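You operate a simulated robot arm through the tools that you are given. There is no shell and no other tool.

You run a simulated robot arm. Do the job below in one go: nothing can be reset, and whatever is moved stays where it is left.

TASK
Get the tape measure out from under the sewing box's tray.
Fine: lay it on the table beside the snap press; the tray goes back on its ledges, lid shut, latch shot.
Where things are to end (x, y in the base frame): tape measure within 120 mm of [370, -540].

Only the result counts: the job must be done as asked and must still hold three seconds after the hand-in. Knocking over, shifting, dropping, spilling or breaking anything else fails it. Lids that push on must go on centred and level and be pressed home; caps that screw on are set level and turned clockwise until they are tight.

THE ROBOT
A 6-joint arm with a two-finger parallel gripper, fixed in place. Base frame: the origin is on the floor under the middle of its stand, x ahead of it, y to its left, z up; the work surface is at about z = 750. Readings come in mm, degrees, newtons and seconds.
With the tool pointing down near the work surface it reaches from about 320 to 700 mm from the base axis. Its first joint turns from -166.0 to 166.0 degrees. Payload 4.1 kg.
The tool frame sits at the grasp point between the pads (the TCP): z along the fingers, y along the line on which they close. The tips reach 23 mm beyond it. The gripper opens to 94 mm. The fingers are 38 mm wide and 10 mm thick; the gripper's body (54 by 96 mm) begins 39 mm behind the TCP.
Orientation is told as [roll, pitch, yaw] about the base's x, y, z axes, in that order, counted from this pose: with the fingers straight down and closing along the base's y, the tool's x points along the base's -x, its y along +y and its z along -z.

THE INTERFACE
- The arm moves only by the tool jog_arm. Its argument "steps" is a list of rows, each a list of 7 numbers: the turn, a rotation vector about the tool's x, y, z in degrees, then the shift along the tool's x, y, z in m, then the gripper command, from -1 (fully open) to 1 (shut), values between in proportion. In form: [[ax, ay, az, tx, ty, tz, gripper], ...]. A call has 1 to 20 rows; each row is the pose to reach, as a shift and turn from the pose commanded when the call began, along the tool's axes at that moment. A row lasts 0.2 s, in which the tool goes at most 50 mm and 8.6 degrees; a call with a longer step from one row to the next is refused whole, and so is a gripper value outside its range. A pose out of reach is approached as far as the arm can. The call stops where the force on the tool passes 60 N (or 10 N more than at its start, if that is more) or the arm is blocked; 0.2 s more then pass. Each finger travels about 45 mm/s and halts on what it meets, pressing with about 23 N; the grip force reading is that of the motor and also rises with nothing between the fingers. The clock runs only during rows and for 0.2 s after the last one: add rows that repeat a pose to give the fingers time. The reply holds the time, the measured pose of the TCP, the force on the tool along the base axes, the opening and the grip force, in the units named above and with some noise, with the torque about the TCP (base axes, N m) and any sound that the robot's microphone picked up.
- Cameras (640 x 400 px; columns grow to the right, rows downward): "scene" is fixed at [50.9, 499.4, 1379.7]; the picture's right is [-0.89, -0.46, 0.00], its down [-0.20, 0.39, -0.90] and it looks along [0.42, -0.80, -0.44] (base axes); focal length 320 px, centre (320, 200). "wrist" rides on the gripper at [86, 16, -74] in the tool frame; the picture's right is [-0.18, 0.98, 0.00], its down [-0.58, -0.11, -0.81] and it looks along [-0.79, -0.15, 0.59] (tool axes); focal length 243 px, centre (320, 200). There is no depth. A picture from a camera that has moved, and an enlarged one, comes with that camera's place and axes in the base frame and with its lens.
- camera(camera): a new picture of that camera. No time passes.
- slide_trunk(by): slides the trunk up (or, below 0, down) by that many mm; the arm rides with it, the base frame stays. It gives what a move gives, with no picture.
- inspect(camera, box): a new picture of the part [left, top, right, bottom] of that camera's present view, enlarged. No time passes.
- close_job(): hands the job in; it is judged then, once.

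Nothing tells you positions but the pictures and the camera data. Unless the task says otherwise, let go and move clear before handing in.

The tools are called after "Request:" as name(argument=value, ...) on one line, values as JSON. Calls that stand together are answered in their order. jog_arm: Moves the arm, as the interface text tells. Its arguments: {"type":"object","properties":{"steps":{"type":"array","items":{"type":"array","items":{"type":"number"}}}},"required":["steps"]} The other tools are called the same way: slide_trunk (by) moves the trunk up or down; camera (camera) takes a picture; inspect (camera, box) takes an enlarged picture of a part of a camera's view; close_job () hands the job in.

At the start:

```text
time_s: 0.0
ee_pos: [376.0, -26.0, 1191.5]
tool_rot: [0.0, 0.0, 0.0]
force: [-0.1, 0.2, 1.2]
moment: [-0.02, -0.01, 0.01]
grip_width: 93.8
grip_force: 0.0
trunk travel left (down, up): [-500.0, 90.0]
```

scene: 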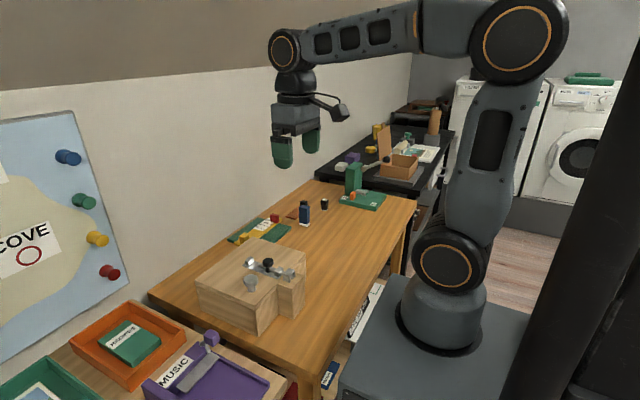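
wrist: 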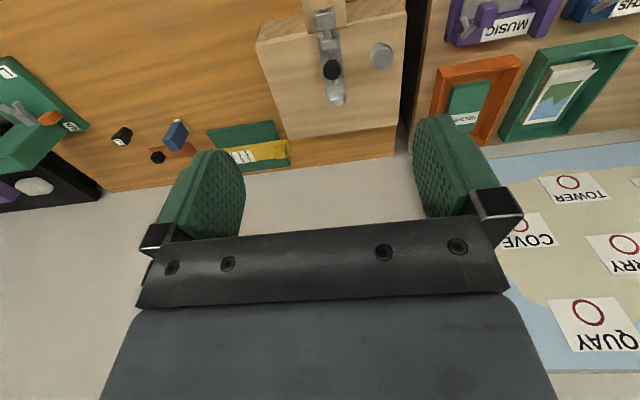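

I see a wooden box with a latch on a wood table, a black table farther off with other items, and a snap press. I'll look closer before moving anything.

Request:
inspect(camera="scene", box=[180, 220, 340, 340])

Request:
inspect(camera="scene", box=[300, 90, 480, 220])

Request:
inspect(camera="wrist", box=[240, 0, 420, 150])

Request:
inspect(camera="scene", box=[0, 280, 340, 400])

```text
3.33 times, centred on (260, 280) of scene
camera zoom: at [50.9, 499.4, 1379.7], right [-0.89, -0.46, 0.0], down [-0.2, 0.39, -0.9], along [0.42, -0.8, -0.44], focal length 1066 px, centre (520, -67)
```

zoom: 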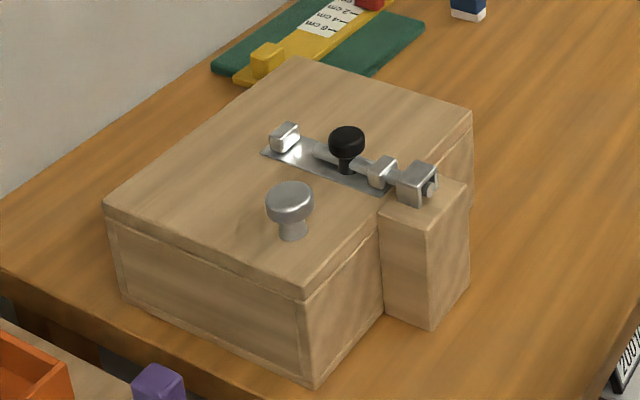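

```text
3.08 times, centred on (390, 155) of scene
camera zoom: at [50.9, 499.4, 1379.7], right [-0.89, -0.46, 0.0], down [-0.2, 0.39, -0.9], along [0.42, -0.8, -0.44], focal length 984 px, centre (105, 338)
```

zoom: 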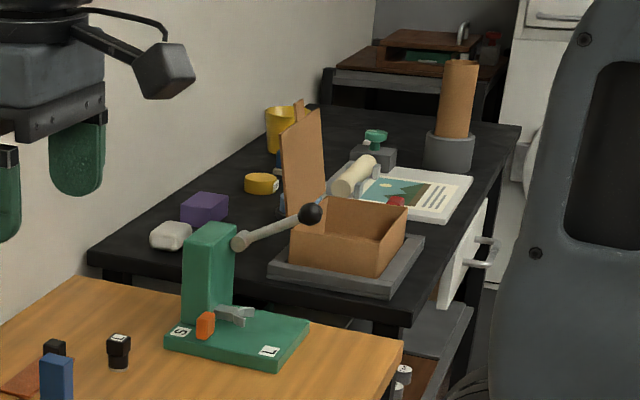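

```text
2.67 times, centred on (330, 75) of wrist
camera zoom: at [290.2, -8.0, 1264.9], right [0.18, 0.98, 0.0], down [0.58, -0.11, 0.81], along [0.79, -0.15, -0.59], focal length 647 px, centre (293, 533)
```

zoom: 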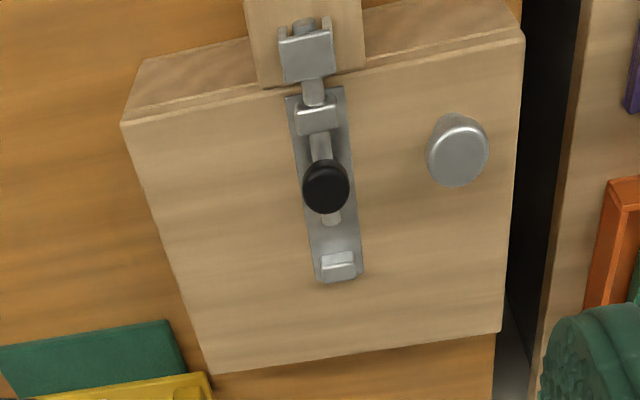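

```text
1.88 times, centred on (170, 340) of scene
camera zoom: at [50.9, 499.4, 1379.7], right [-0.89, -0.46, 0.0], down [-0.2, 0.39, -0.9], along [0.42, -0.8, -0.44], focal length 602 px, centre (602, -64)
```

zoom: 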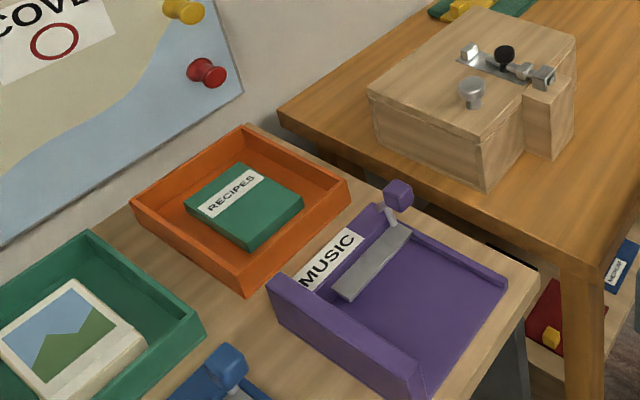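

The sewing box sits around x 440–630, y −138–81, top near z 846. Its bolt runs along x at y≈−25 into a keeper on a post on the −x side, and a silver lid knob is near (476, 45). I'll move the wrist camera closer to check the latch and hinges.

Request:
jog_arm(steps=[[0, 0, 0, 0.012, 0, 0.045, -1], [0, 0, 0, 0.024, 0, 0.09, -1], [0, 0, 0, 0.036, 0, 0.13, -1], [0, 0, 0, 0.046, 0, 0.17, -1]])

Request:
camera(camera="wrist")

Request:
camera(camera="scene")

```text
time_s: 1.0
ee_pos: [329.7, -22.8, 1020.6]
tool_rot: [0.0, -0.1, 0.0]
force: [-0.2, 0.4, -0.3]
moment: [-0.01, -0.01, -0.02]
grip_width: 94.2
grip_force: 0.2
trunk travel left (down, up): [-500.0, 90.0]
```

```text
taken
camera wrist: at [243.8, -4.6, 1094.3], right [0.18, 0.98, 0.0], down [0.58, -0.11, 0.81], along [0.79, -0.15, -0.59], focal length 243 px, centre (320, 200)
```

wrist: 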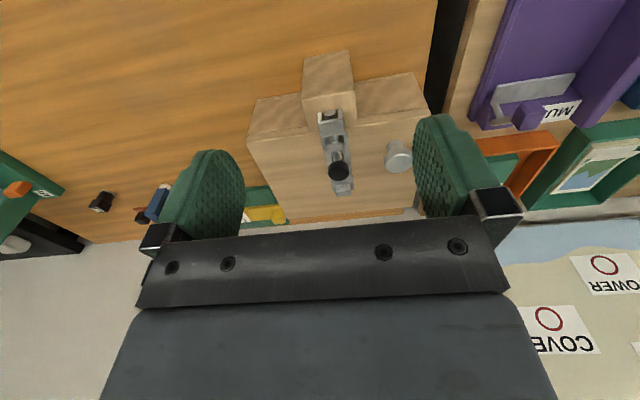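

```text
taken
```

scene: 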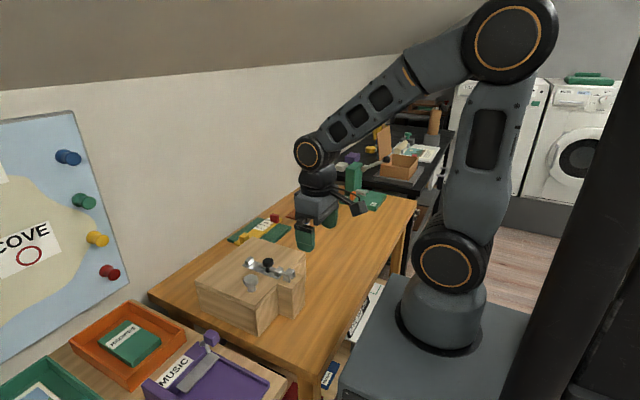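

The wrist view is upside-down relative to the world: image top is toward the robot and right is +y. I'll zoom in on the latch and the lid's far edge.

Request:
inspect(camera="wrist", box=[240, 90, 440, 225])

Request:
inspect(camera="scene", box=[240, 245, 310, 295])

Request:
inspect(camera="scene", box=[190, 230, 310, 300])

```text
2.96 times, centred on (340, 158) of wrist
camera zoom: at [243.8, -4.6, 1094.3], right [0.18, 0.98, 0.0], down [0.58, -0.11, 0.81], along [0.79, -0.15, -0.59], focal length 719 px, centre (261, 326)
```

zoom: 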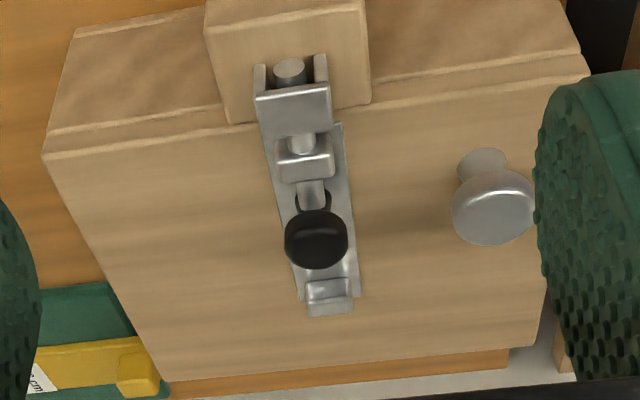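

```text
8.00 times, centred on (275, 270) of scene
camera zoom: at [50.9, 499.4, 1379.7], right [-0.89, -0.46, 0.0], down [-0.2, 0.39, -0.9], along [0.42, -0.8, -0.44], focal length 2557 px, centre (680, -360)
```

zoom: 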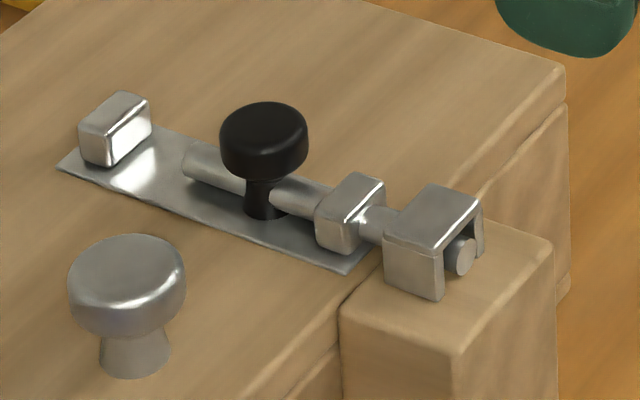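

```text
5.33 times, centred on (250, 265) of scene
camera zoom: at [50.9, 499.4, 1379.7], right [-0.89, -0.46, 0.0], down [-0.2, 0.39, -0.9], along [0.42, -0.8, -0.44], focal length 1705 px, centre (693, -147)
```

zoom: 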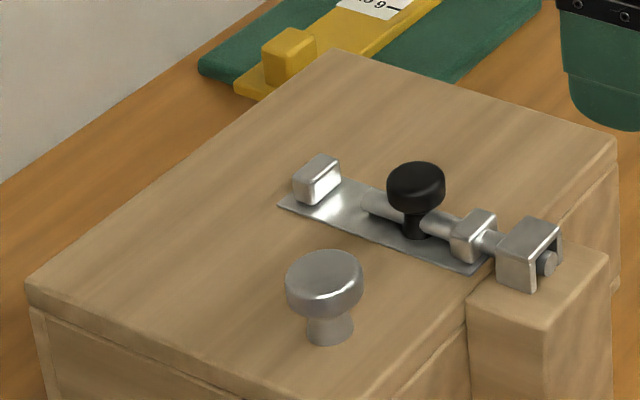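

The bolt's black knob is near (474, −24), with its head between about z 870 and 888. I'll hover above it with open fingers closing along y, then check alignment.

Request:
jog_arm(steps=[[0, 0, 0, -0.045, 0, 0.01, -1], [0, 0, 0, -0.09, 0, 0.02, -1], [0, 0, 0, -0.13, -0.001, 0.04, -1], [0, 0, 0, -0.144, -0.001, 0.08, -1], [0, 0, 0, -0.144, -0.001, 0.08, -1]])

Request:
camera(camera="wrist")

Request:
inspect(camera="scene", box=[190, 200, 350, 300])

```text
time_s: 2.2
ee_pos: [474.2, -28.3, 940.5]
tool_rot: [-0.1, 0.0, 0.0]
force: [-0.6, -0.1, 0.0]
moment: [-0.01, -0.01, -0.01]
grip_width: 94.0
grip_force: 0.1
trunk travel left (down, up): [-500.0, 90.0]
```

```text
taken
camera wrist: at [388.4, -10.1, 1014.1], right [0.18, 0.98, 0.0], down [0.58, -0.11, 0.81], along [0.79, -0.15, -0.59], focal length 243 px, centre (320, 200)
```

wrist: 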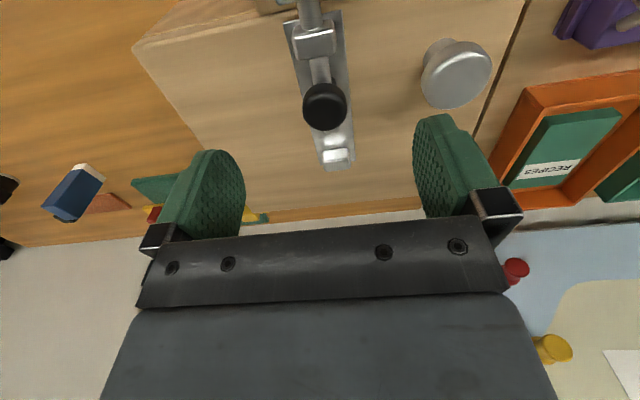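

```text
4.00 times, centred on (270, 250) of scene
camera zoom: at [50.9, 499.4, 1379.7], right [-0.89, -0.46, 0.0], down [-0.2, 0.39, -0.9], along [0.42, -0.8, -0.44], focal length 1278 px, centre (520, 0)
```

zoom: 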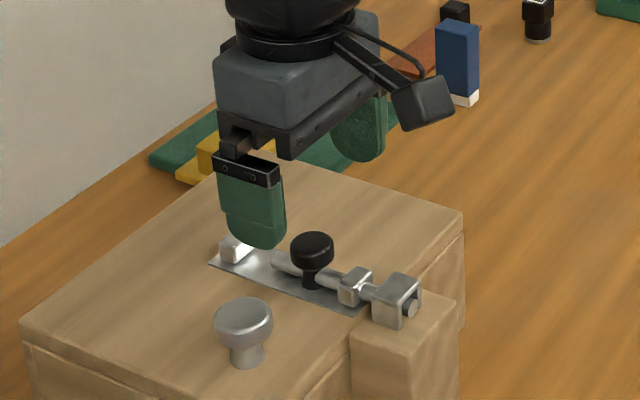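

The knob estimate agrees at about (473, −24). My y reading drifted a little, so I'll re-read the pose with a small correction of +4 mm in y.

Request:
jog_arm(steps=[[0, 0, 0, 0, 0, 0, -1], [0, 0, 0, 0, 0, 0, -1]])

```text
time_s: 2.8
ee_pos: [473.1, -27.2, 939.9]
tool_rot: [0.0, 0.0, 0.0]
force: [-0.5, -0.5, -0.5]
moment: [0.0, 0.0, 0.0]
grip_width: 93.8
grip_force: 0.0
trunk travel left (down, up): [-500.0, 90.0]
```

Pose settles at y≈−27. I'll descend to grip the black knob's head.

Request:
jog_arm(steps=[[0, 0, 0, 0, 0.003, 0.025, -1], [0, 0, 0, 0, 0.003, 0.049, -1], [0, 0, 0, 0, 0.003, 0.049, -1]])

Request:
camera(camera="wrist")

Request:
inspect(camera="scene", box=[190, 200, 350, 300])

```text
time_s: 3.4
ee_pos: [472.7, -24.1, 908.0]
tool_rot: [0.2, -0.5, 0.4]
force: [-17.0, -0.9, 30.6]
moment: [1.68, 0.5, 0.99]
grip_width: 93.7
grip_force: 0.1
trunk travel left (down, up): [-500.0, 90.0]
stopped in row 2: the force on the tool passed its limit at 74 N (the readings are from after the stop); the commanded pose is now the measured one
```

```text
taken
camera wrist: at [386.5, -6.4, 981.9], right [0.18, 0.98, 0.0], down [0.57, -0.11, 0.81], along [0.8, -0.14, -0.58], focal length 243 px, centre (320, 200)
```

wrist: 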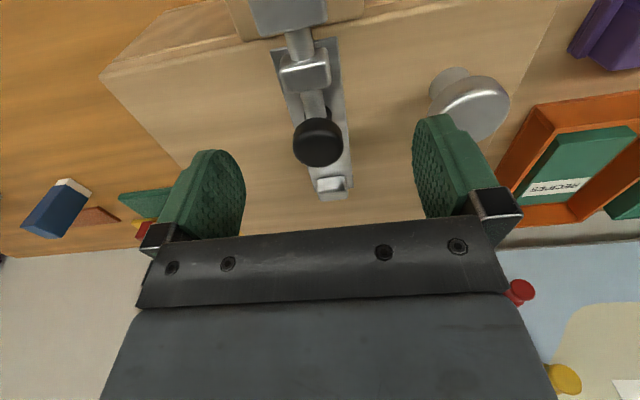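

```text
4.00 times, centred on (270, 250) of scene
camera zoom: at [50.9, 499.4, 1379.7], right [-0.89, -0.46, 0.0], down [-0.2, 0.39, -0.9], along [0.42, -0.8, -0.44], focal length 1278 px, centre (520, 0)
```

zoom: 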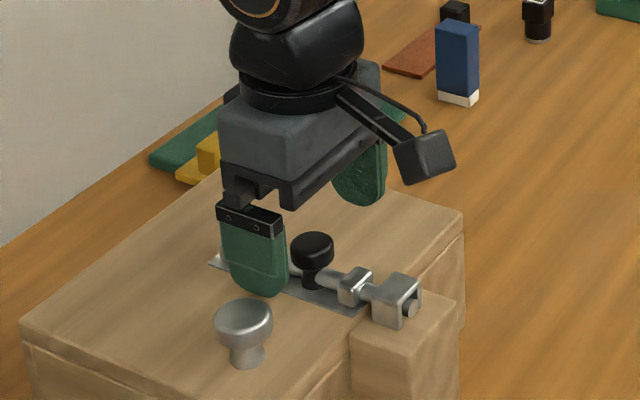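

The +y finger touched the silver lid knob because the gripper was fully open. I'll back up, narrow the gripper to about 50 mm, then descend.

Request:
jog_arm(steps=[[0, 0, 0, 0, 0, -0.03, -1], [0, 0, 0, 0, 0, -0.03, -0.06], [0, 0, 0, 0, 0, -0.03, -0.06], [0, 0, 0, 0, 0, -0.03, -0.06], [0, 0, 0, 0, 0, -0.03, -0.06]])

Request:
camera(camera="scene")

Request:
camera(camera="wrist")

```text
time_s: 4.6
ee_pos: [474.1, -24.3, 935.8]
tool_rot: [0.1, -0.4, 0.1]
force: [0.2, 0.4, -1.3]
moment: [0.02, 0.0, -0.02]
grip_width: 49.6
grip_force: 0.1
trunk travel left (down, up): [-500.0, 90.0]
```

```text
taken
```

scene: 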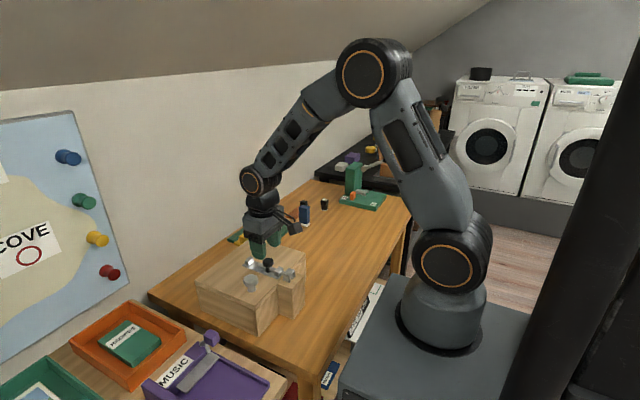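

```text
taken
camera wrist: at [388.4, -6.5, 1008.9], right [0.18, 0.98, 0.0], down [0.58, -0.11, 0.81], along [0.8, -0.15, -0.59], focal length 243 px, centre (320, 200)
```

wrist: 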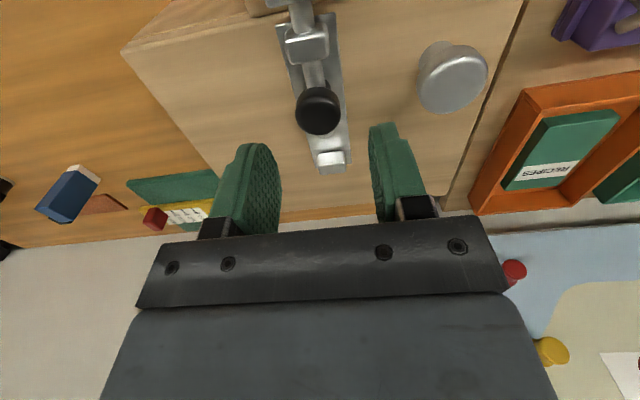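

The fingers now clear the silver knob and straddle the black one at (473, −24). I'll descend to z≈891 and close on it.

Request:
jog_arm(steps=[[0, 0, 0, 0, 0, 0.02, -0.06], [0, 0, 0, 0, 0, 0.035, -0.06], [0, 0, 0, 0, 0, 0.045, -0.06], [0, 0, 0, 0, 0, 0.045, 0.4], [0, 0, 0, 0, 0, 0.045, 0.5], [0, 0, 0, 0, 0, 0.045, 0.6], [0, 0, 0, 0, 0, 0.045, 0.6]])

Request:
inspect(camera="scene", box=[190, 200, 350, 300])

Request:
camera(camera="wrist")

```text
time_s: 6.2
ee_pos: [475.1, -25.2, 889.7]
tool_rot: [0.1, -0.3, 0.1]
force: [-0.8, -4.9, 0.1]
moment: [-0.19, 0.07, -0.08]
grip_width: 27.0
grip_force: 45.0
trunk travel left (down, up): [-500.0, 90.0]
```

```text
4.00 times, centred on (270, 250) of scene
camera zoom: at [50.9, 499.4, 1379.7], right [-0.89, -0.46, 0.0], down [-0.2, 0.39, -0.9], along [0.42, -0.8, -0.44], focal length 1278 px, centre (520, 0)
```

zoom: 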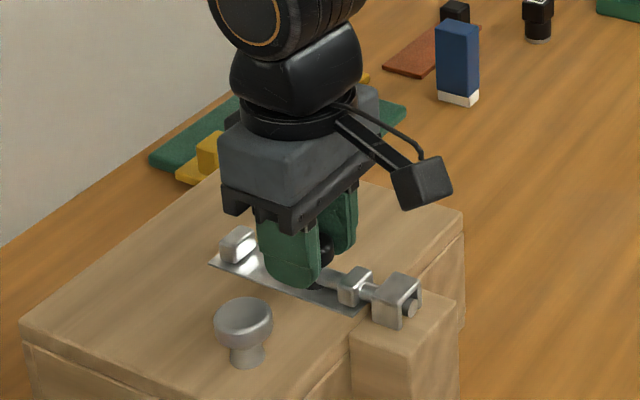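

```text
taken
camera wrist: at [389.7, -7.5, 962.9], right [0.18, 0.98, 0.0], down [0.58, -0.11, 0.81], along [0.8, -0.15, -0.59], focal length 243 px, centre (320, 200)
```

wrist: 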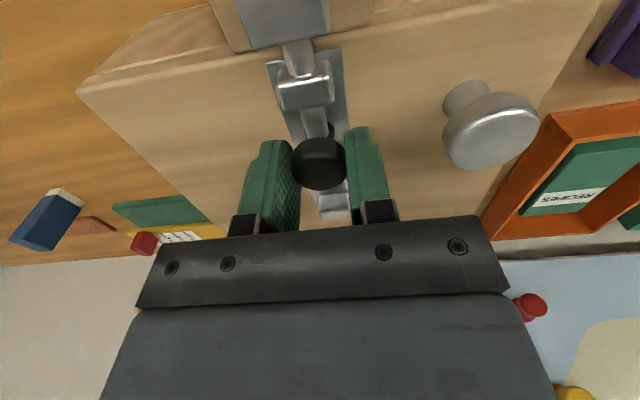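

The bolt knob is gripped at 27 mm. I'll slide it +x about 40 mm in small steps, watching the force.

Request:
jog_arm(steps=[[0, 0, 0, -0.005, 0, 0, 0.6], [0, 0, 0, -0.012, 0, 0, 0.6], [0, 0, 0, -0.02, 0, 0, 0.6], [0, 0, 0, -0.028, 0, 0, 0.6], [0, 0, 0, -0.035, 0, 0, 0.6], [0, 0, 0, -0.04, 0, 0, 0.6], [0, 0, 0, -0.04, 0, 0, 0.6]])

Request:
inspect(camera="scene", box=[190, 200, 350, 300])

Request:
camera(camera="wrist")

```text
time_s: 7.8
ee_pos: [512.3, -25.1, 891.4]
tool_rot: [0.1, 0.0, 0.0]
force: [-28.8, -11.1, 1.6]
moment: [-0.15, 1.12, -0.04]
grip_width: 27.3
grip_force: 45.4
trunk travel left (down, up): [-500.0, 90.0]
```

```text
4.00 times, centred on (270, 250) of scene
camera zoom: at [50.9, 499.4, 1379.7], right [-0.89, -0.46, 0.0], down [-0.2, 0.39, -0.9], along [0.42, -0.8, -0.44], focal length 1278 px, centre (520, 0)
```

zoom: 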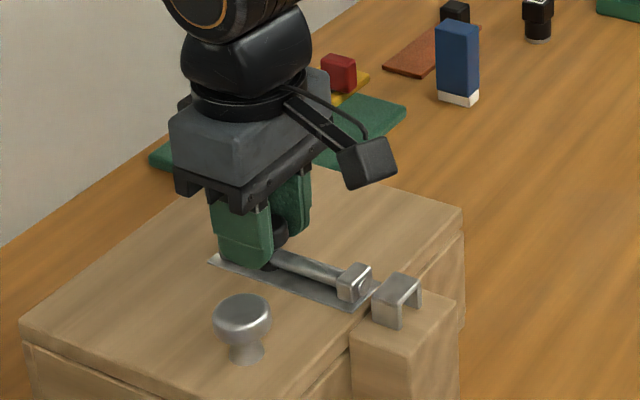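

```text
taken
camera wrist: at [426.4, -7.6, 965.2], right [0.18, 0.98, 0.0], down [0.58, -0.11, 0.81], along [0.79, -0.15, -0.59], focal length 243 px, centre (320, 200)
```

wrist: 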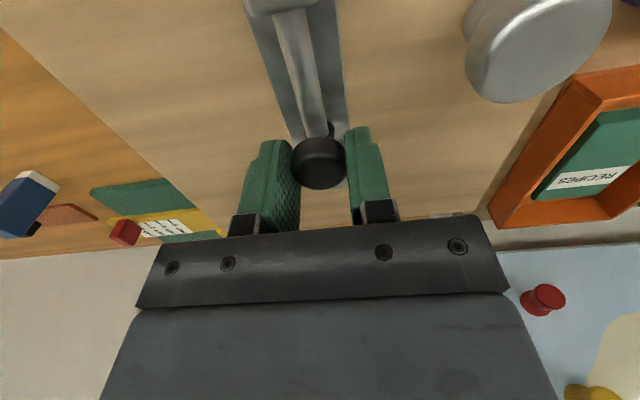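

The bolt is fully withdrawn, its tip back inside the front guide. I'll ease off, release, and lift.

Request:
jog_arm(steps=[[0, 0, 0, 0.0025, 0, 0, 0.6], [0, 0, 0, 0.0025, 0, 0, -0.06], [0, 0, 0, 0.0025, 0, 0, -0.06], [0, 0, 0, 0.0025, 0, 0, -0.06], [0, 0, 0, 0.0025, 0, -0.04, -0.06], [0, 0, 0, 0.0025, 0, -0.08, -0.06]])

Request:
inspect(camera="scene", box=[190, 220, 350, 340])

Request:
camera(camera="wrist")

```text
time_s: 9.2
ee_pos: [513.8, -21.9, 968.8]
tool_rot: [0.2, -0.4, 0.1]
force: [-0.5, 0.7, -0.2]
moment: [-0.02, 0.02, -0.02]
grip_width: 49.9
grip_force: 0.0
trunk travel left (down, up): [-500.0, 90.0]
```

```text
3.33 times, centred on (270, 280) of scene
camera zoom: at [50.9, 499.4, 1379.7], right [-0.89, -0.46, 0.0], down [-0.2, 0.39, -0.9], along [0.42, -0.8, -0.44], focal length 1066 px, centre (487, -67)
```

zoom: 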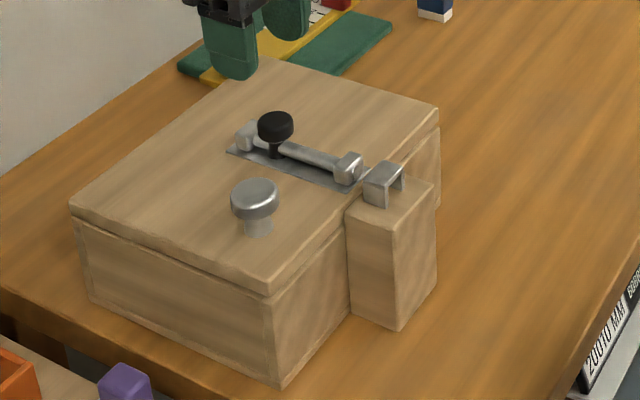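

```text
taken
camera wrist: at [427.6, -4.9, 1042.4], right [0.18, 0.98, 0.0], down [0.58, -0.11, 0.81], along [0.8, -0.15, -0.59], focal length 243 px, centre (320, 200)
```

wrist: 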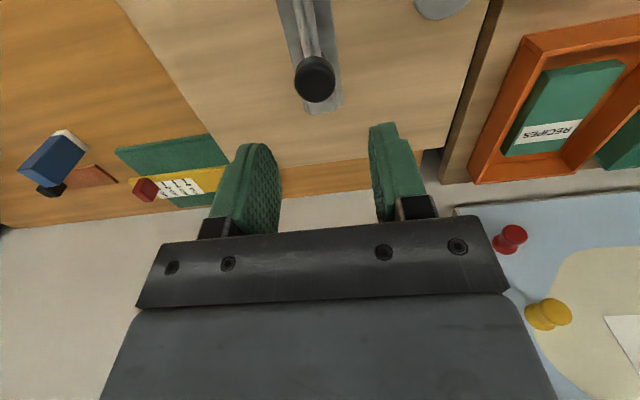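

The bolt is back and the lid should be free. I'll look closely at the lid edges to see whether it is hinged or lift-off.

Request:
inspect(camera="scene", box=[250, 240, 310, 290])

Request:
inspect(camera="scene", box=[190, 260, 300, 340])

Request:
inspect(camera="wrist", box=[200, 100, 460, 240])

```text
8.00 times, centred on (280, 265) of scene
camera zoom: at [50.9, 499.4, 1379.7], right [-0.89, -0.46, 0.0], down [-0.2, 0.39, -0.9], along [0.42, -0.8, -0.44], focal length 2557 px, centre (640, -320)
```

zoom: 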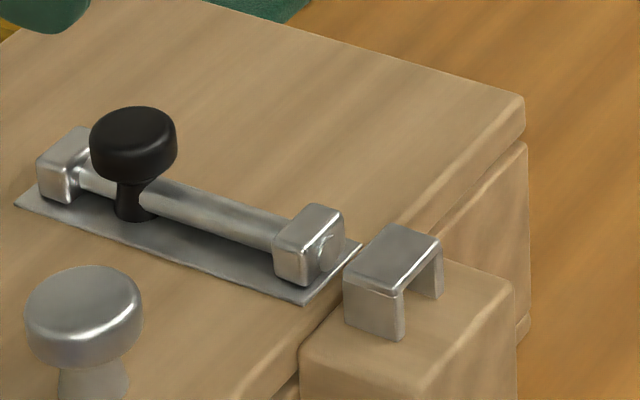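

```text
5.00 times, centred on (245, 300) of scene
camera zoom: at [50.9, 499.4, 1379.7], right [-0.89, -0.46, 0.0], down [-0.2, 0.39, -0.9], along [0.42, -0.8, -0.44], focal length 1598 px, centre (695, -300)
```

zoom: 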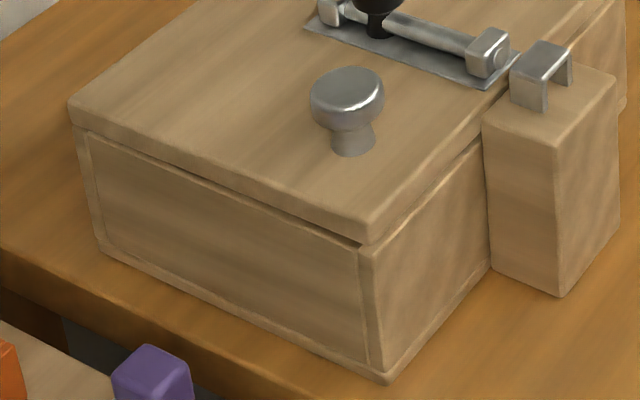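

```text
2.46 times, centred on (330, 170) of wrist
camera zoom: at [427.6, -4.9, 1042.4], right [0.18, 0.98, 0.0], down [0.58, -0.11, 0.81], along [0.8, -0.15, -0.59], focal length 597 px, centre (295, 274)
```

zoom: 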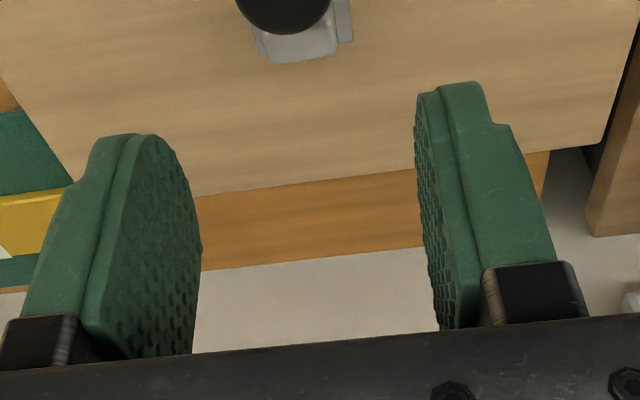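

The lid's far corner looks raised a few millimetres since the bolt was withdrawn. I'll back off toward −x to look at the front edge directly.

Request:
jog_arm(steps=[[0, 0, 0, 0.045, 0, 0, -0.06], [0, 0, 0, 0.09, 0, 0, -0.06], [0, 0, 0, 0.135, 0, 0, -0.06], [0, 0, 0, 0.18, 0, 0, -0.06], [0, 0, 0, 0.19, 0, 0.02, -0.06], [0, 0, 0, 0.19, 0, 0.02, -0.06]])

Request:
camera(camera="wrist")

Request:
inspect(camera="wrist", box=[180, 60, 480, 200])

Request:
inspect(camera="scene", box=[180, 230, 320, 340])

```text
time_s: 10.6
ee_pos: [324.7, -23.6, 947.7]
tool_rot: [0.1, -0.3, 0.1]
force: [0.8, 0.1, -0.6]
moment: [0.01, 0.0, 0.0]
grip_width: 49.7
grip_force: 0.1
trunk travel left (down, up): [-500.0, 90.0]
```

```text
taken
camera wrist: at [237.9, -6.3, 1020.6], right [0.18, 0.98, 0.0], down [0.58, -0.11, 0.81], along [0.8, -0.15, -0.59], focal length 243 px, centre (320, 200)
```

wrist: 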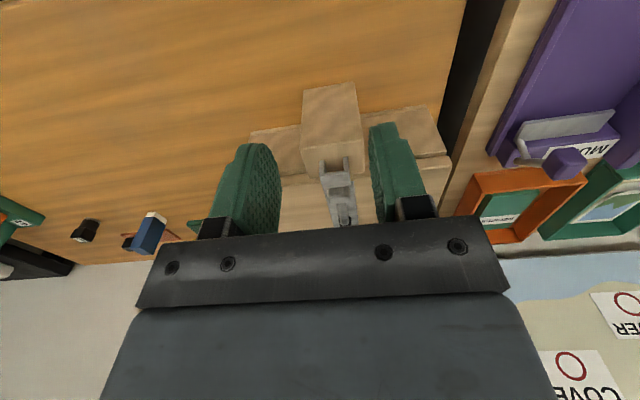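

```text
2.13 times, centred on (330, 130) of wrist
camera zoom: at [237.9, -6.3, 1020.6], right [0.18, 0.98, 0.0], down [0.58, -0.11, 0.81], along [0.8, -0.15, -0.59], focal length 518 px, centre (299, 349)
```

zoom: 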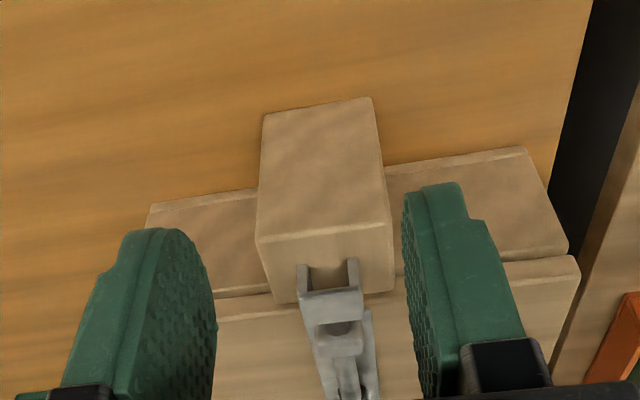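

```text
3.64 times, centred on (250, 285) of scene
camera zoom: at [50.9, 499.4, 1379.7], right [-0.89, -0.46, 0.0], down [-0.2, 0.39, -0.9], along [0.42, -0.8, -0.44], focal length 1162 px, centre (574, -109)
```

zoom: 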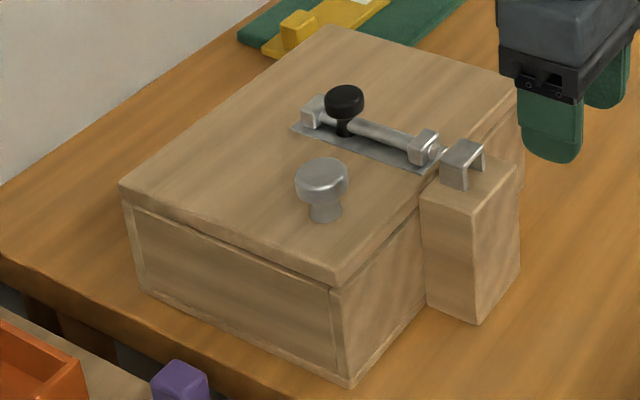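

The lid is free. I'll position over the silver lid knob at about (473, 47) with the gripper opened to ~60 mm and check alignment.

Request:
jog_arm(steps=[[0, 0, 0, -0.04, 0.02, 0, -0.28], [0, 0, 0, -0.08, 0.04, 0, -0.28], [0, 0, 0, -0.12, 0.06, 0, -0.28], [0, 0, 0, -0.148, 0.07, 0, -0.28], [0, 0, 0, -0.148, 0.07, 0, -0.28]])

Request:
camera(camera="wrist")

Request:
inspect(camera="scene", box=[180, 220, 340, 340])

```text
time_s: 11.8
ee_pos: [473.0, 46.5, 949.8]
tool_rot: [0.0, -0.4, 0.0]
force: [0.1, -1.2, -0.5]
moment: [0.01, 0.0, -0.02]
grip_width: 60.4
grip_force: 0.1
trunk travel left (down, up): [-500.0, 90.0]
```

```text
taken
camera wrist: at [386.6, 64.0, 1022.4], right [0.18, 0.98, 0.0], down [0.58, -0.11, 0.81], along [0.8, -0.15, -0.59], focal length 243 px, centre (320, 200)
```

wrist: 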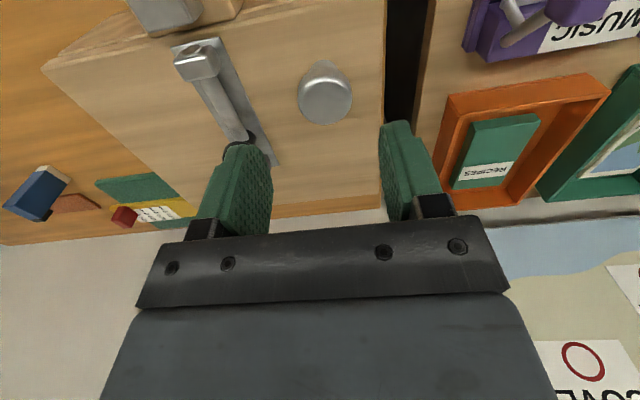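

```text
3.33 times, centred on (260, 280) of scene
camera zoom: at [50.9, 499.4, 1379.7], right [-0.89, -0.46, 0.0], down [-0.2, 0.39, -0.9], along [0.42, -0.8, -0.44], focal length 1066 px, centre (520, -67)
```

zoom: 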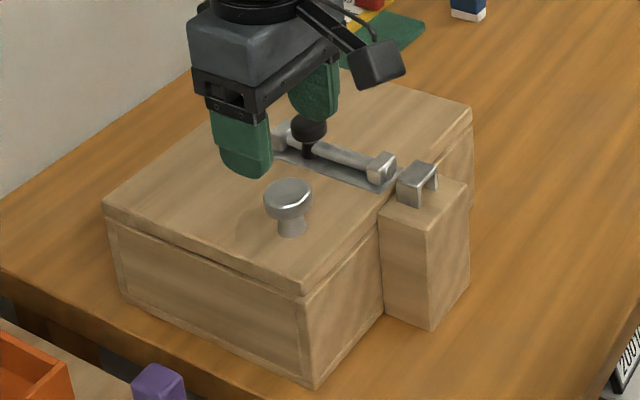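

The lid edge has risen about 3.5 mm on the −x side, which fits a hinge along the far +x edge. I'll descend over the silver knob and grip its head.

Request:
jog_arm(steps=[[0, 0, 0, 0, 0.003, 0.03, -0.28], [0, 0, 0, 0, 0.003, 0.055, -0.28], [0, 0, 0, 0, 0.003, 0.066, -0.28], [0, 0, 0, 0, 0.003, 0.066, 0.1], [0, 0, 0, 0, 0.003, 0.066, 0.4], [0, 0, 0, 0, 0.003, 0.066, 0.6], [0, 0, 0, 0, 0.003, 0.066, 0.6]])

Request:
camera(camera="wrist")

Request:
inspect(camera="scene", box=[180, 220, 340, 340])

```text
time_s: 13.4
ee_pos: [471.8, 49.4, 884.6]
tool_rot: [0.0, -0.4, 0.0]
force: [1.1, 3.6, -0.5]
moment: [-0.17, 0.0, -0.01]
grip_width: 34.0
grip_force: 45.0
trunk travel left (down, up): [-500.0, 90.0]
```

```text
taken
camera wrist: at [386.1, 67.4, 957.8], right [0.18, 0.98, 0.0], down [0.58, -0.11, 0.81], along [0.8, -0.15, -0.59], focal length 243 px, centre (320, 200)
```

wrist: 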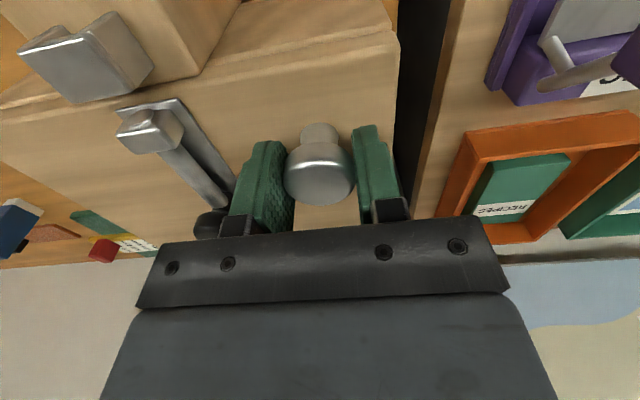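

```text
3.33 times, centred on (260, 280) of scene
camera zoom: at [50.9, 499.4, 1379.7], right [-0.89, -0.46, 0.0], down [-0.2, 0.39, -0.9], along [0.42, -0.8, -0.44], focal length 1066 px, centre (520, -67)
```

zoom: 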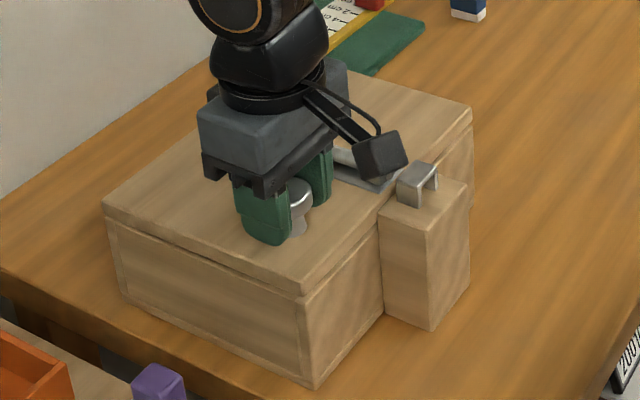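

The knob is held at 34 mm. I'll lift a little along the expected arc to confirm the hinge.

Request:
jog_arm(steps=[[0, 0, 0, -0.0012, 0, -0.004, 0.6], [0, 0, 0, -0.0024, 0, -0.008, 0.6], [0, 0, 0, -0.0036, 0, -0.012, 0.6], [0, 0, 0, -0.0054, 0, -0.018, 0.6], [0, 0, 0, -0.0072, 0, -0.024, 0.6], [0, 0, 0, -0.0072, 0, -0.024, 0.6]])

Request:
inspect(camera="scene", box=[180, 220, 340, 340])

Request:
camera(camera="wrist")

```text
time_s: 14.8
ee_pos: [479.7, 50.2, 907.8]
tool_rot: [0.0, -0.3, 0.1]
force: [7.2, 12.6, -13.8]
moment: [0.29, 1.19, -0.05]
grip_width: 33.5
grip_force: 44.8
trunk travel left (down, up): [-500.0, 90.0]
```

```text
3.33 times, centred on (260, 280) of scene
camera zoom: at [50.9, 499.4, 1379.7], right [-0.89, -0.46, 0.0], down [-0.2, 0.39, -0.9], along [0.42, -0.8, -0.44], focal length 1066 px, centre (520, -67)
```

zoom: 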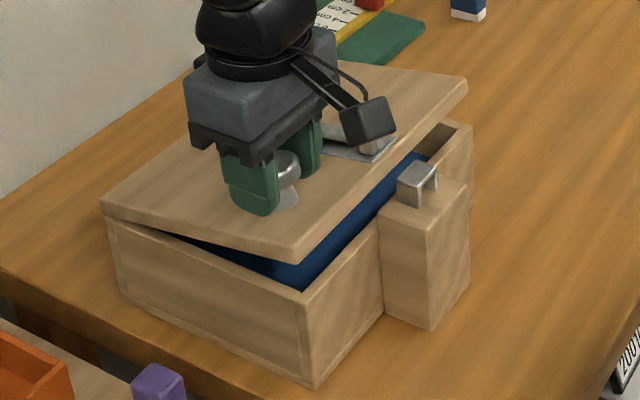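

```text
taken
camera wrist: at [393.7, 67.4, 980.7], right [0.18, 0.98, 0.0], down [0.58, -0.11, 0.81], along [0.8, -0.15, -0.59], focal length 243 px, centre (320, 200)
```

wrist: 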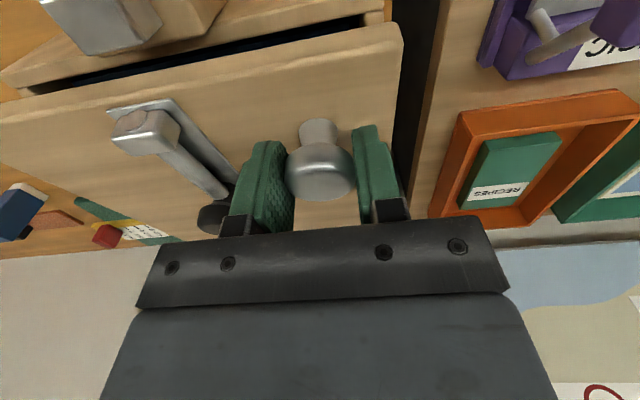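

The hinge is confirmed on the far edge, and a blue tray is visible inside. I'll keep opening the lid along the arc with the tool vertical, letting the knob turn in the pads.

Request:
jog_arm(steps=[[0, 0, 0, -0.0062, 0, -0.0113, 0.6], [0, 0, 0, -0.0141, 0, -0.0233, 0.6], [0, 0, 0, -0.0231, 0, -0.0346, 0.6], [0, 0, 0, -0.033, 0, -0.0451, 0.6], [0, 0, 0, -0.0438, 0, -0.0546, 0.6], [0, 0, 0, -0.0554, 0, -0.0632, 0.6], [0, 0, 0, -0.0677, 0, -0.0707, 0.6], [0, 0, 0, -0.0677, 0, -0.0707, 0.6]])

Request:
camera(camera="scene")

Request:
camera(camera="wrist")

```text
time_s: 16.6
ee_pos: [543.9, 50.3, 979.4]
tool_rot: [0.1, -0.3, 0.1]
force: [-12.3, 2.3, 1.4]
moment: [0.18, 1.37, -0.15]
grip_width: 34.0
grip_force: 45.1
trunk travel left (down, up): [-500.0, 90.0]
```

```text
taken
```

scene: 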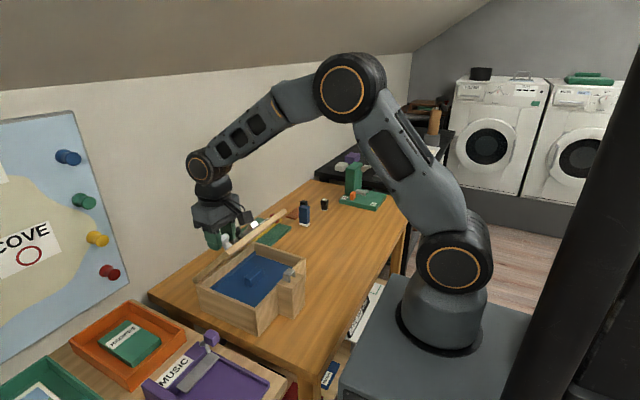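

```text
taken
camera wrist: at [458.7, 67.6, 1053.6], right [0.18, 0.98, 0.0], down [0.58, -0.11, 0.81], along [0.8, -0.15, -0.59], focal length 243 px, centre (320, 200)
```

wrist: 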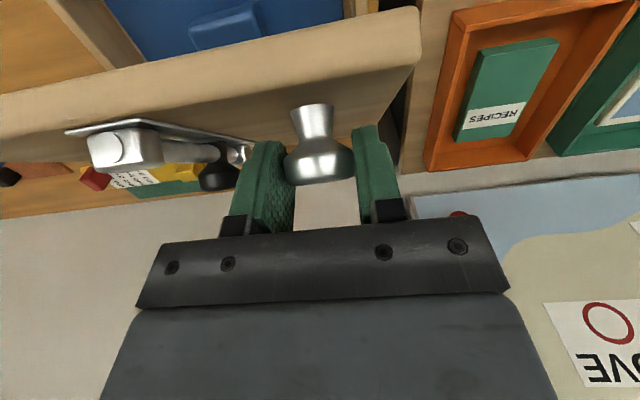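

Lid is about 45° open, showing a blue tray with a central handle. I'll continue the arc toward vertical.

Request:
jog_arm(steps=[[0, 0, 0, -0.0115, 0, -0.0064, 0.6], [0, 0, 0, -0.0248, 0, -0.0117, 0.6], [0, 0, 0, -0.0387, 0, -0.0158, 0.6], [0, 0, 0, -0.0528, 0, -0.0187, 0.6], [0, 0, 0, -0.0668, 0, -0.0203, 0.6], [0, 0, 0, -0.081, 0, -0.0207, 0.6], [0, 0, 0, -0.081, 0, -0.0207, 0.6]])

Request:
inspect(camera="scene", box=[150, 130, 330, 340])

Request:
camera(camera="wrist")

```text
time_s: 18.2
ee_pos: [626.7, 50.0, 998.6]
tool_rot: [0.0, -0.3, 0.3]
force: [-7.4, 7.8, -11.4]
moment: [0.12, 1.07, -0.04]
grip_width: 33.9
grip_force: 45.3
trunk travel left (down, up): [-500.0, 90.0]
```

```text
1.90 times, centred on (240, 235) of scene
camera zoom: at [50.9, 499.4, 1379.7], right [-0.89, -0.46, 0.0], down [-0.2, 0.39, -0.9], along [0.42, -0.8, -0.44], focal length 609 px, centre (472, 133)
```

zoom: 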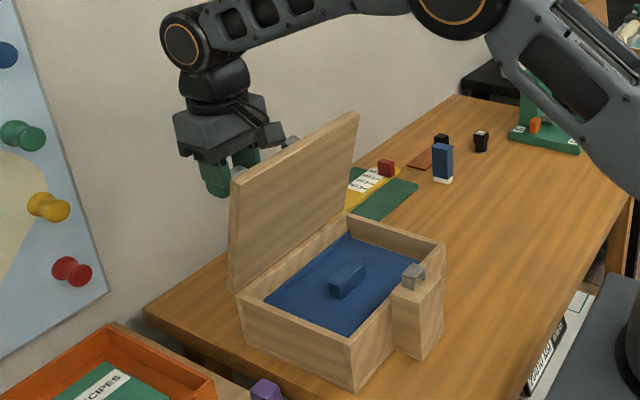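

```text
taken
camera wrist: at [540.7, 67.4, 1073.4], right [0.18, 0.98, 0.0], down [0.58, -0.11, 0.81], along [0.8, -0.15, -0.59], focal length 243 px, centre (320, 200)
```

wrist: 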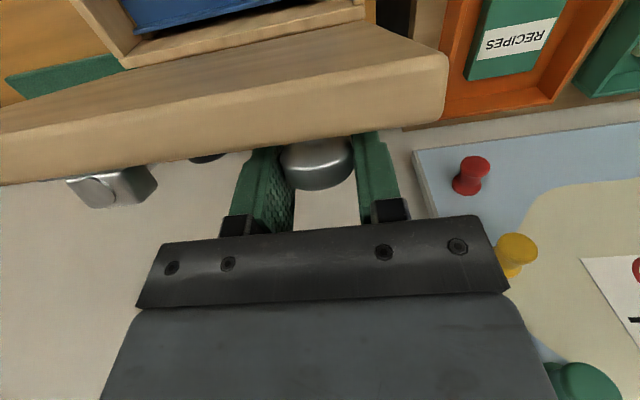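

Lid is near 75°. I'll keep going past vertical and watch for a stop.

Request:
jog_arm(steps=[[0, 0, 0, -0.0144, 0, 0.0009, 0.6], [0, 0, 0, -0.0286, 0, 0.003, 0.6], [0, 0, 0, -0.037, 0, 0.005, 0.6], [0, 0, 0, -0.0454, 0, 0.0072, 0.6], [0, 0, 0, -0.0522, 0, 0.0096, 0.6], [0, 0, 0, -0.0522, 0, 0.0096, 0.6]])

Request:
inspect(camera="scene", box=[150, 130, 330, 340])

Request:
camera(camera="wrist")

```text
time_s: 19.6
ee_pos: [678.7, 50.4, 991.6]
tool_rot: [-0.1, -0.8, 0.0]
force: [2.1, 6.0, 8.5]
moment: [0.03, 0.06, -0.19]
grip_width: 33.8
grip_force: 45.3
trunk travel left (down, up): [-500.0, 90.0]
```

```text
1.90 times, centred on (240, 235) of scene
camera zoom: at [50.9, 499.4, 1379.7], right [-0.89, -0.46, 0.0], down [-0.2, 0.39, -0.9], along [0.42, -0.8, -0.44], focal length 609 px, centre (472, 133)
```

zoom: 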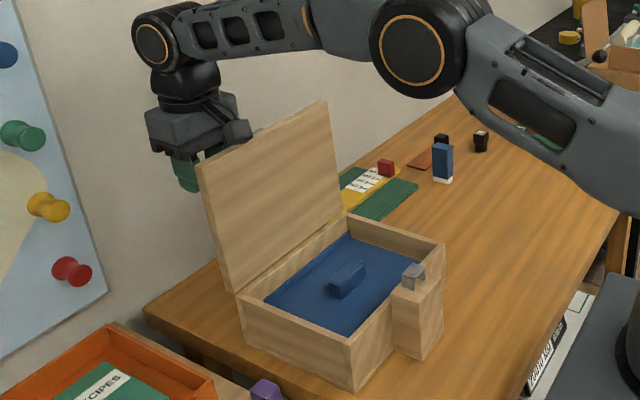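

```text
taken
camera wrist: at [592.1, 67.5, 1065.6], right [0.18, 0.98, 0.0], down [0.57, -0.11, 0.81], along [0.8, -0.15, -0.58], focal length 243 px, centre (320, 200)
```

wrist: 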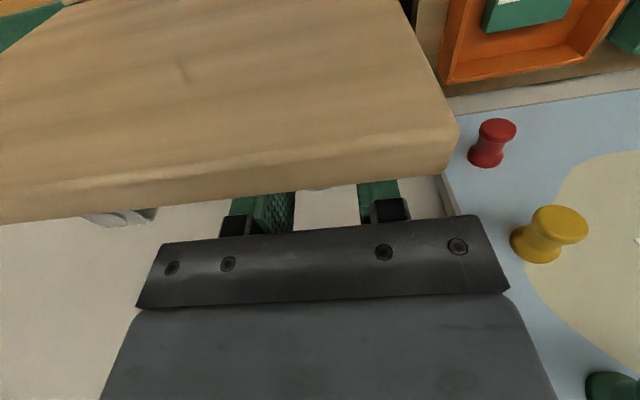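

Lid is slightly past vertical. I'll nudge it a bit further to find its open stop.

Request:
jog_arm(steps=[[0, 0, 0, -0.006, 0, 0.002, 0.6], [0, 0, 0, -0.012, 0, 0.0045, 0.6], [0, 0, 0, -0.012, 0, 0.0045, 0.6]])

Request:
inspect(camera="scene", box=[150, 130, 330, 340])

```text
time_s: 20.4
ee_pos: [688.5, 50.0, 988.3]
tool_rot: [0.0, -0.5, 0.0]
force: [-3.4, 3.9, 11.7]
moment: [0.04, 1.4, -0.12]
grip_width: 33.6
grip_force: 44.5
trunk travel left (down, up): [-500.0, 90.0]
```

```text
1.90 times, centred on (240, 235) of scene
camera zoom: at [50.9, 499.4, 1379.7], right [-0.89, -0.46, 0.0], down [-0.2, 0.39, -0.9], along [0.42, -0.8, -0.44], focal length 609 px, centre (472, 133)
```

zoom: 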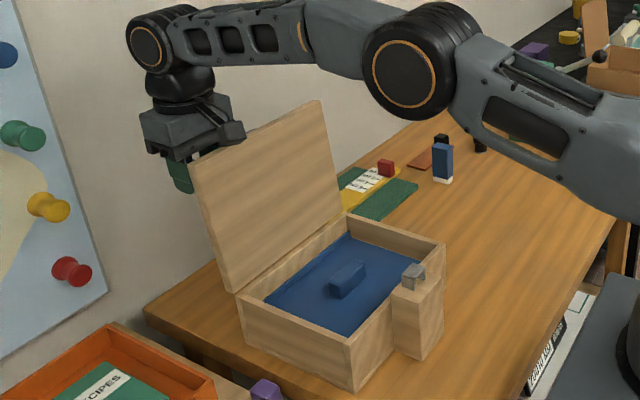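

No hard stop yet at about 100°, but it is well past vertical. I'll open the fingers gently and see where it rests.

Request:
jog_arm(steps=[[0, 0, 0, 0, 0, 0, 0.2], [0, 0, 0, 0, 0, 0, 0], [0, 0, 0, 0, 0, 0, -0.28], [0, 0, 0, 0, 0, 0, -0.28]])

Request:
inspect(camera="scene", box=[150, 130, 330, 340])

Request:
camera(camera="wrist")

```text
time_s: 21.4
ee_pos: [690.1, 48.9, 988.0]
tool_rot: [0.0, -0.4, 0.1]
force: [-0.3, -0.4, -0.6]
moment: [-0.01, 0.01, 0.0]
grip_width: 60.3
grip_force: 0.0
trunk travel left (down, up): [-500.0, 90.0]
```

```text
1.90 times, centred on (240, 235) of scene
camera zoom: at [50.9, 499.4, 1379.7], right [-0.89, -0.46, 0.0], down [-0.2, 0.39, -0.9], along [0.42, -0.8, -0.44], focal length 609 px, centre (472, 133)
```

zoom: 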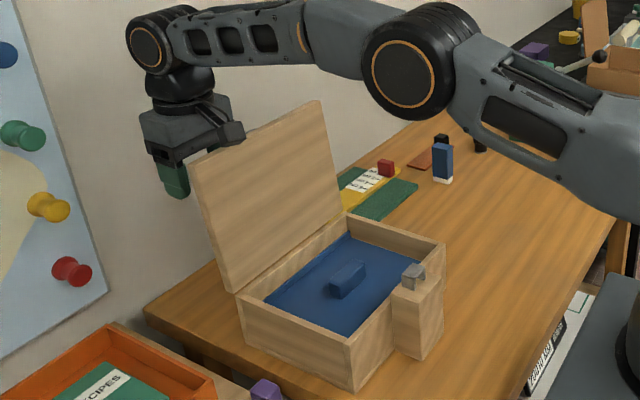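

```text
taken
camera wrist: at [603.9, 67.3, 1060.5], right [0.18, 0.98, 0.0], down [0.58, -0.11, 0.81], along [0.8, -0.15, -0.59], focal length 243 px, centre (320, 200)
```

wrist: 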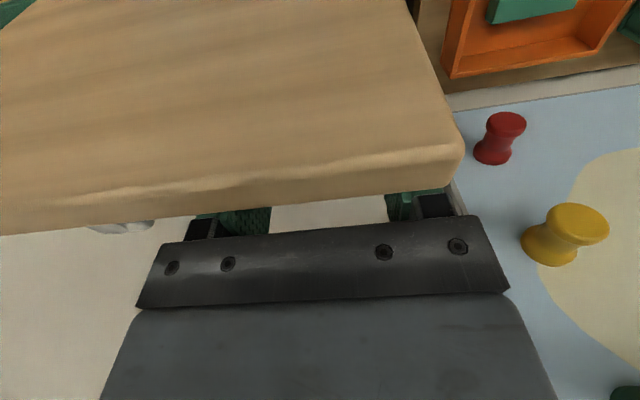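

The lid stays open by itself. I'll lift straight up (slightly +x) so the fingers clear the lid edge and knob.

Request:
jog_arm(steps=[[0, 0, 0, -0.004, 0, -0.003, -0.28], [0, 0, 0, -0.005, 0, -0.018, -0.28], [0, 0, 0, -0.005, 0, -0.036, -0.28], [0, 0, 0, -0.005, 0, -0.054, -0.28], [0, 0, 0, -0.005, 0, -0.075, -0.28], [0, 0, 0, -0.005, 0, -0.1, -0.28], [0, 0, 0, -0.005, 0, -0.11, -0.28]])

Request:
inspect(camera="scene", box=[150, 130, 330, 340])

```text
time_s: 23.0
ee_pos: [680.8, 48.7, 1086.4]
tool_rot: [0.1, -0.5, 0.1]
force: [-0.4, 0.4, -0.2]
moment: [-0.03, 0.0, 0.02]
grip_width: 60.1
grip_force: 0.0
out of reach, approached as far as the arm can: row 5, 6, 7
trunk travel left (down, up): [-500.0, 90.0]
```

```text
1.90 times, centred on (240, 235) of scene
camera zoom: at [50.9, 499.4, 1379.7], right [-0.89, -0.46, 0.0], down [-0.2, 0.39, -0.9], along [0.42, -0.8, -0.44], focal length 609 px, centre (472, 133)
```

zoom: 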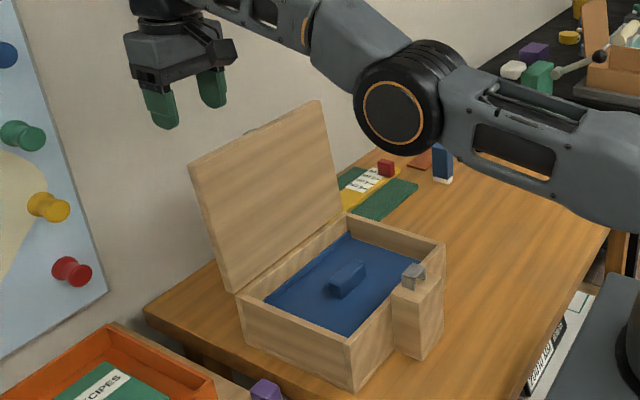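

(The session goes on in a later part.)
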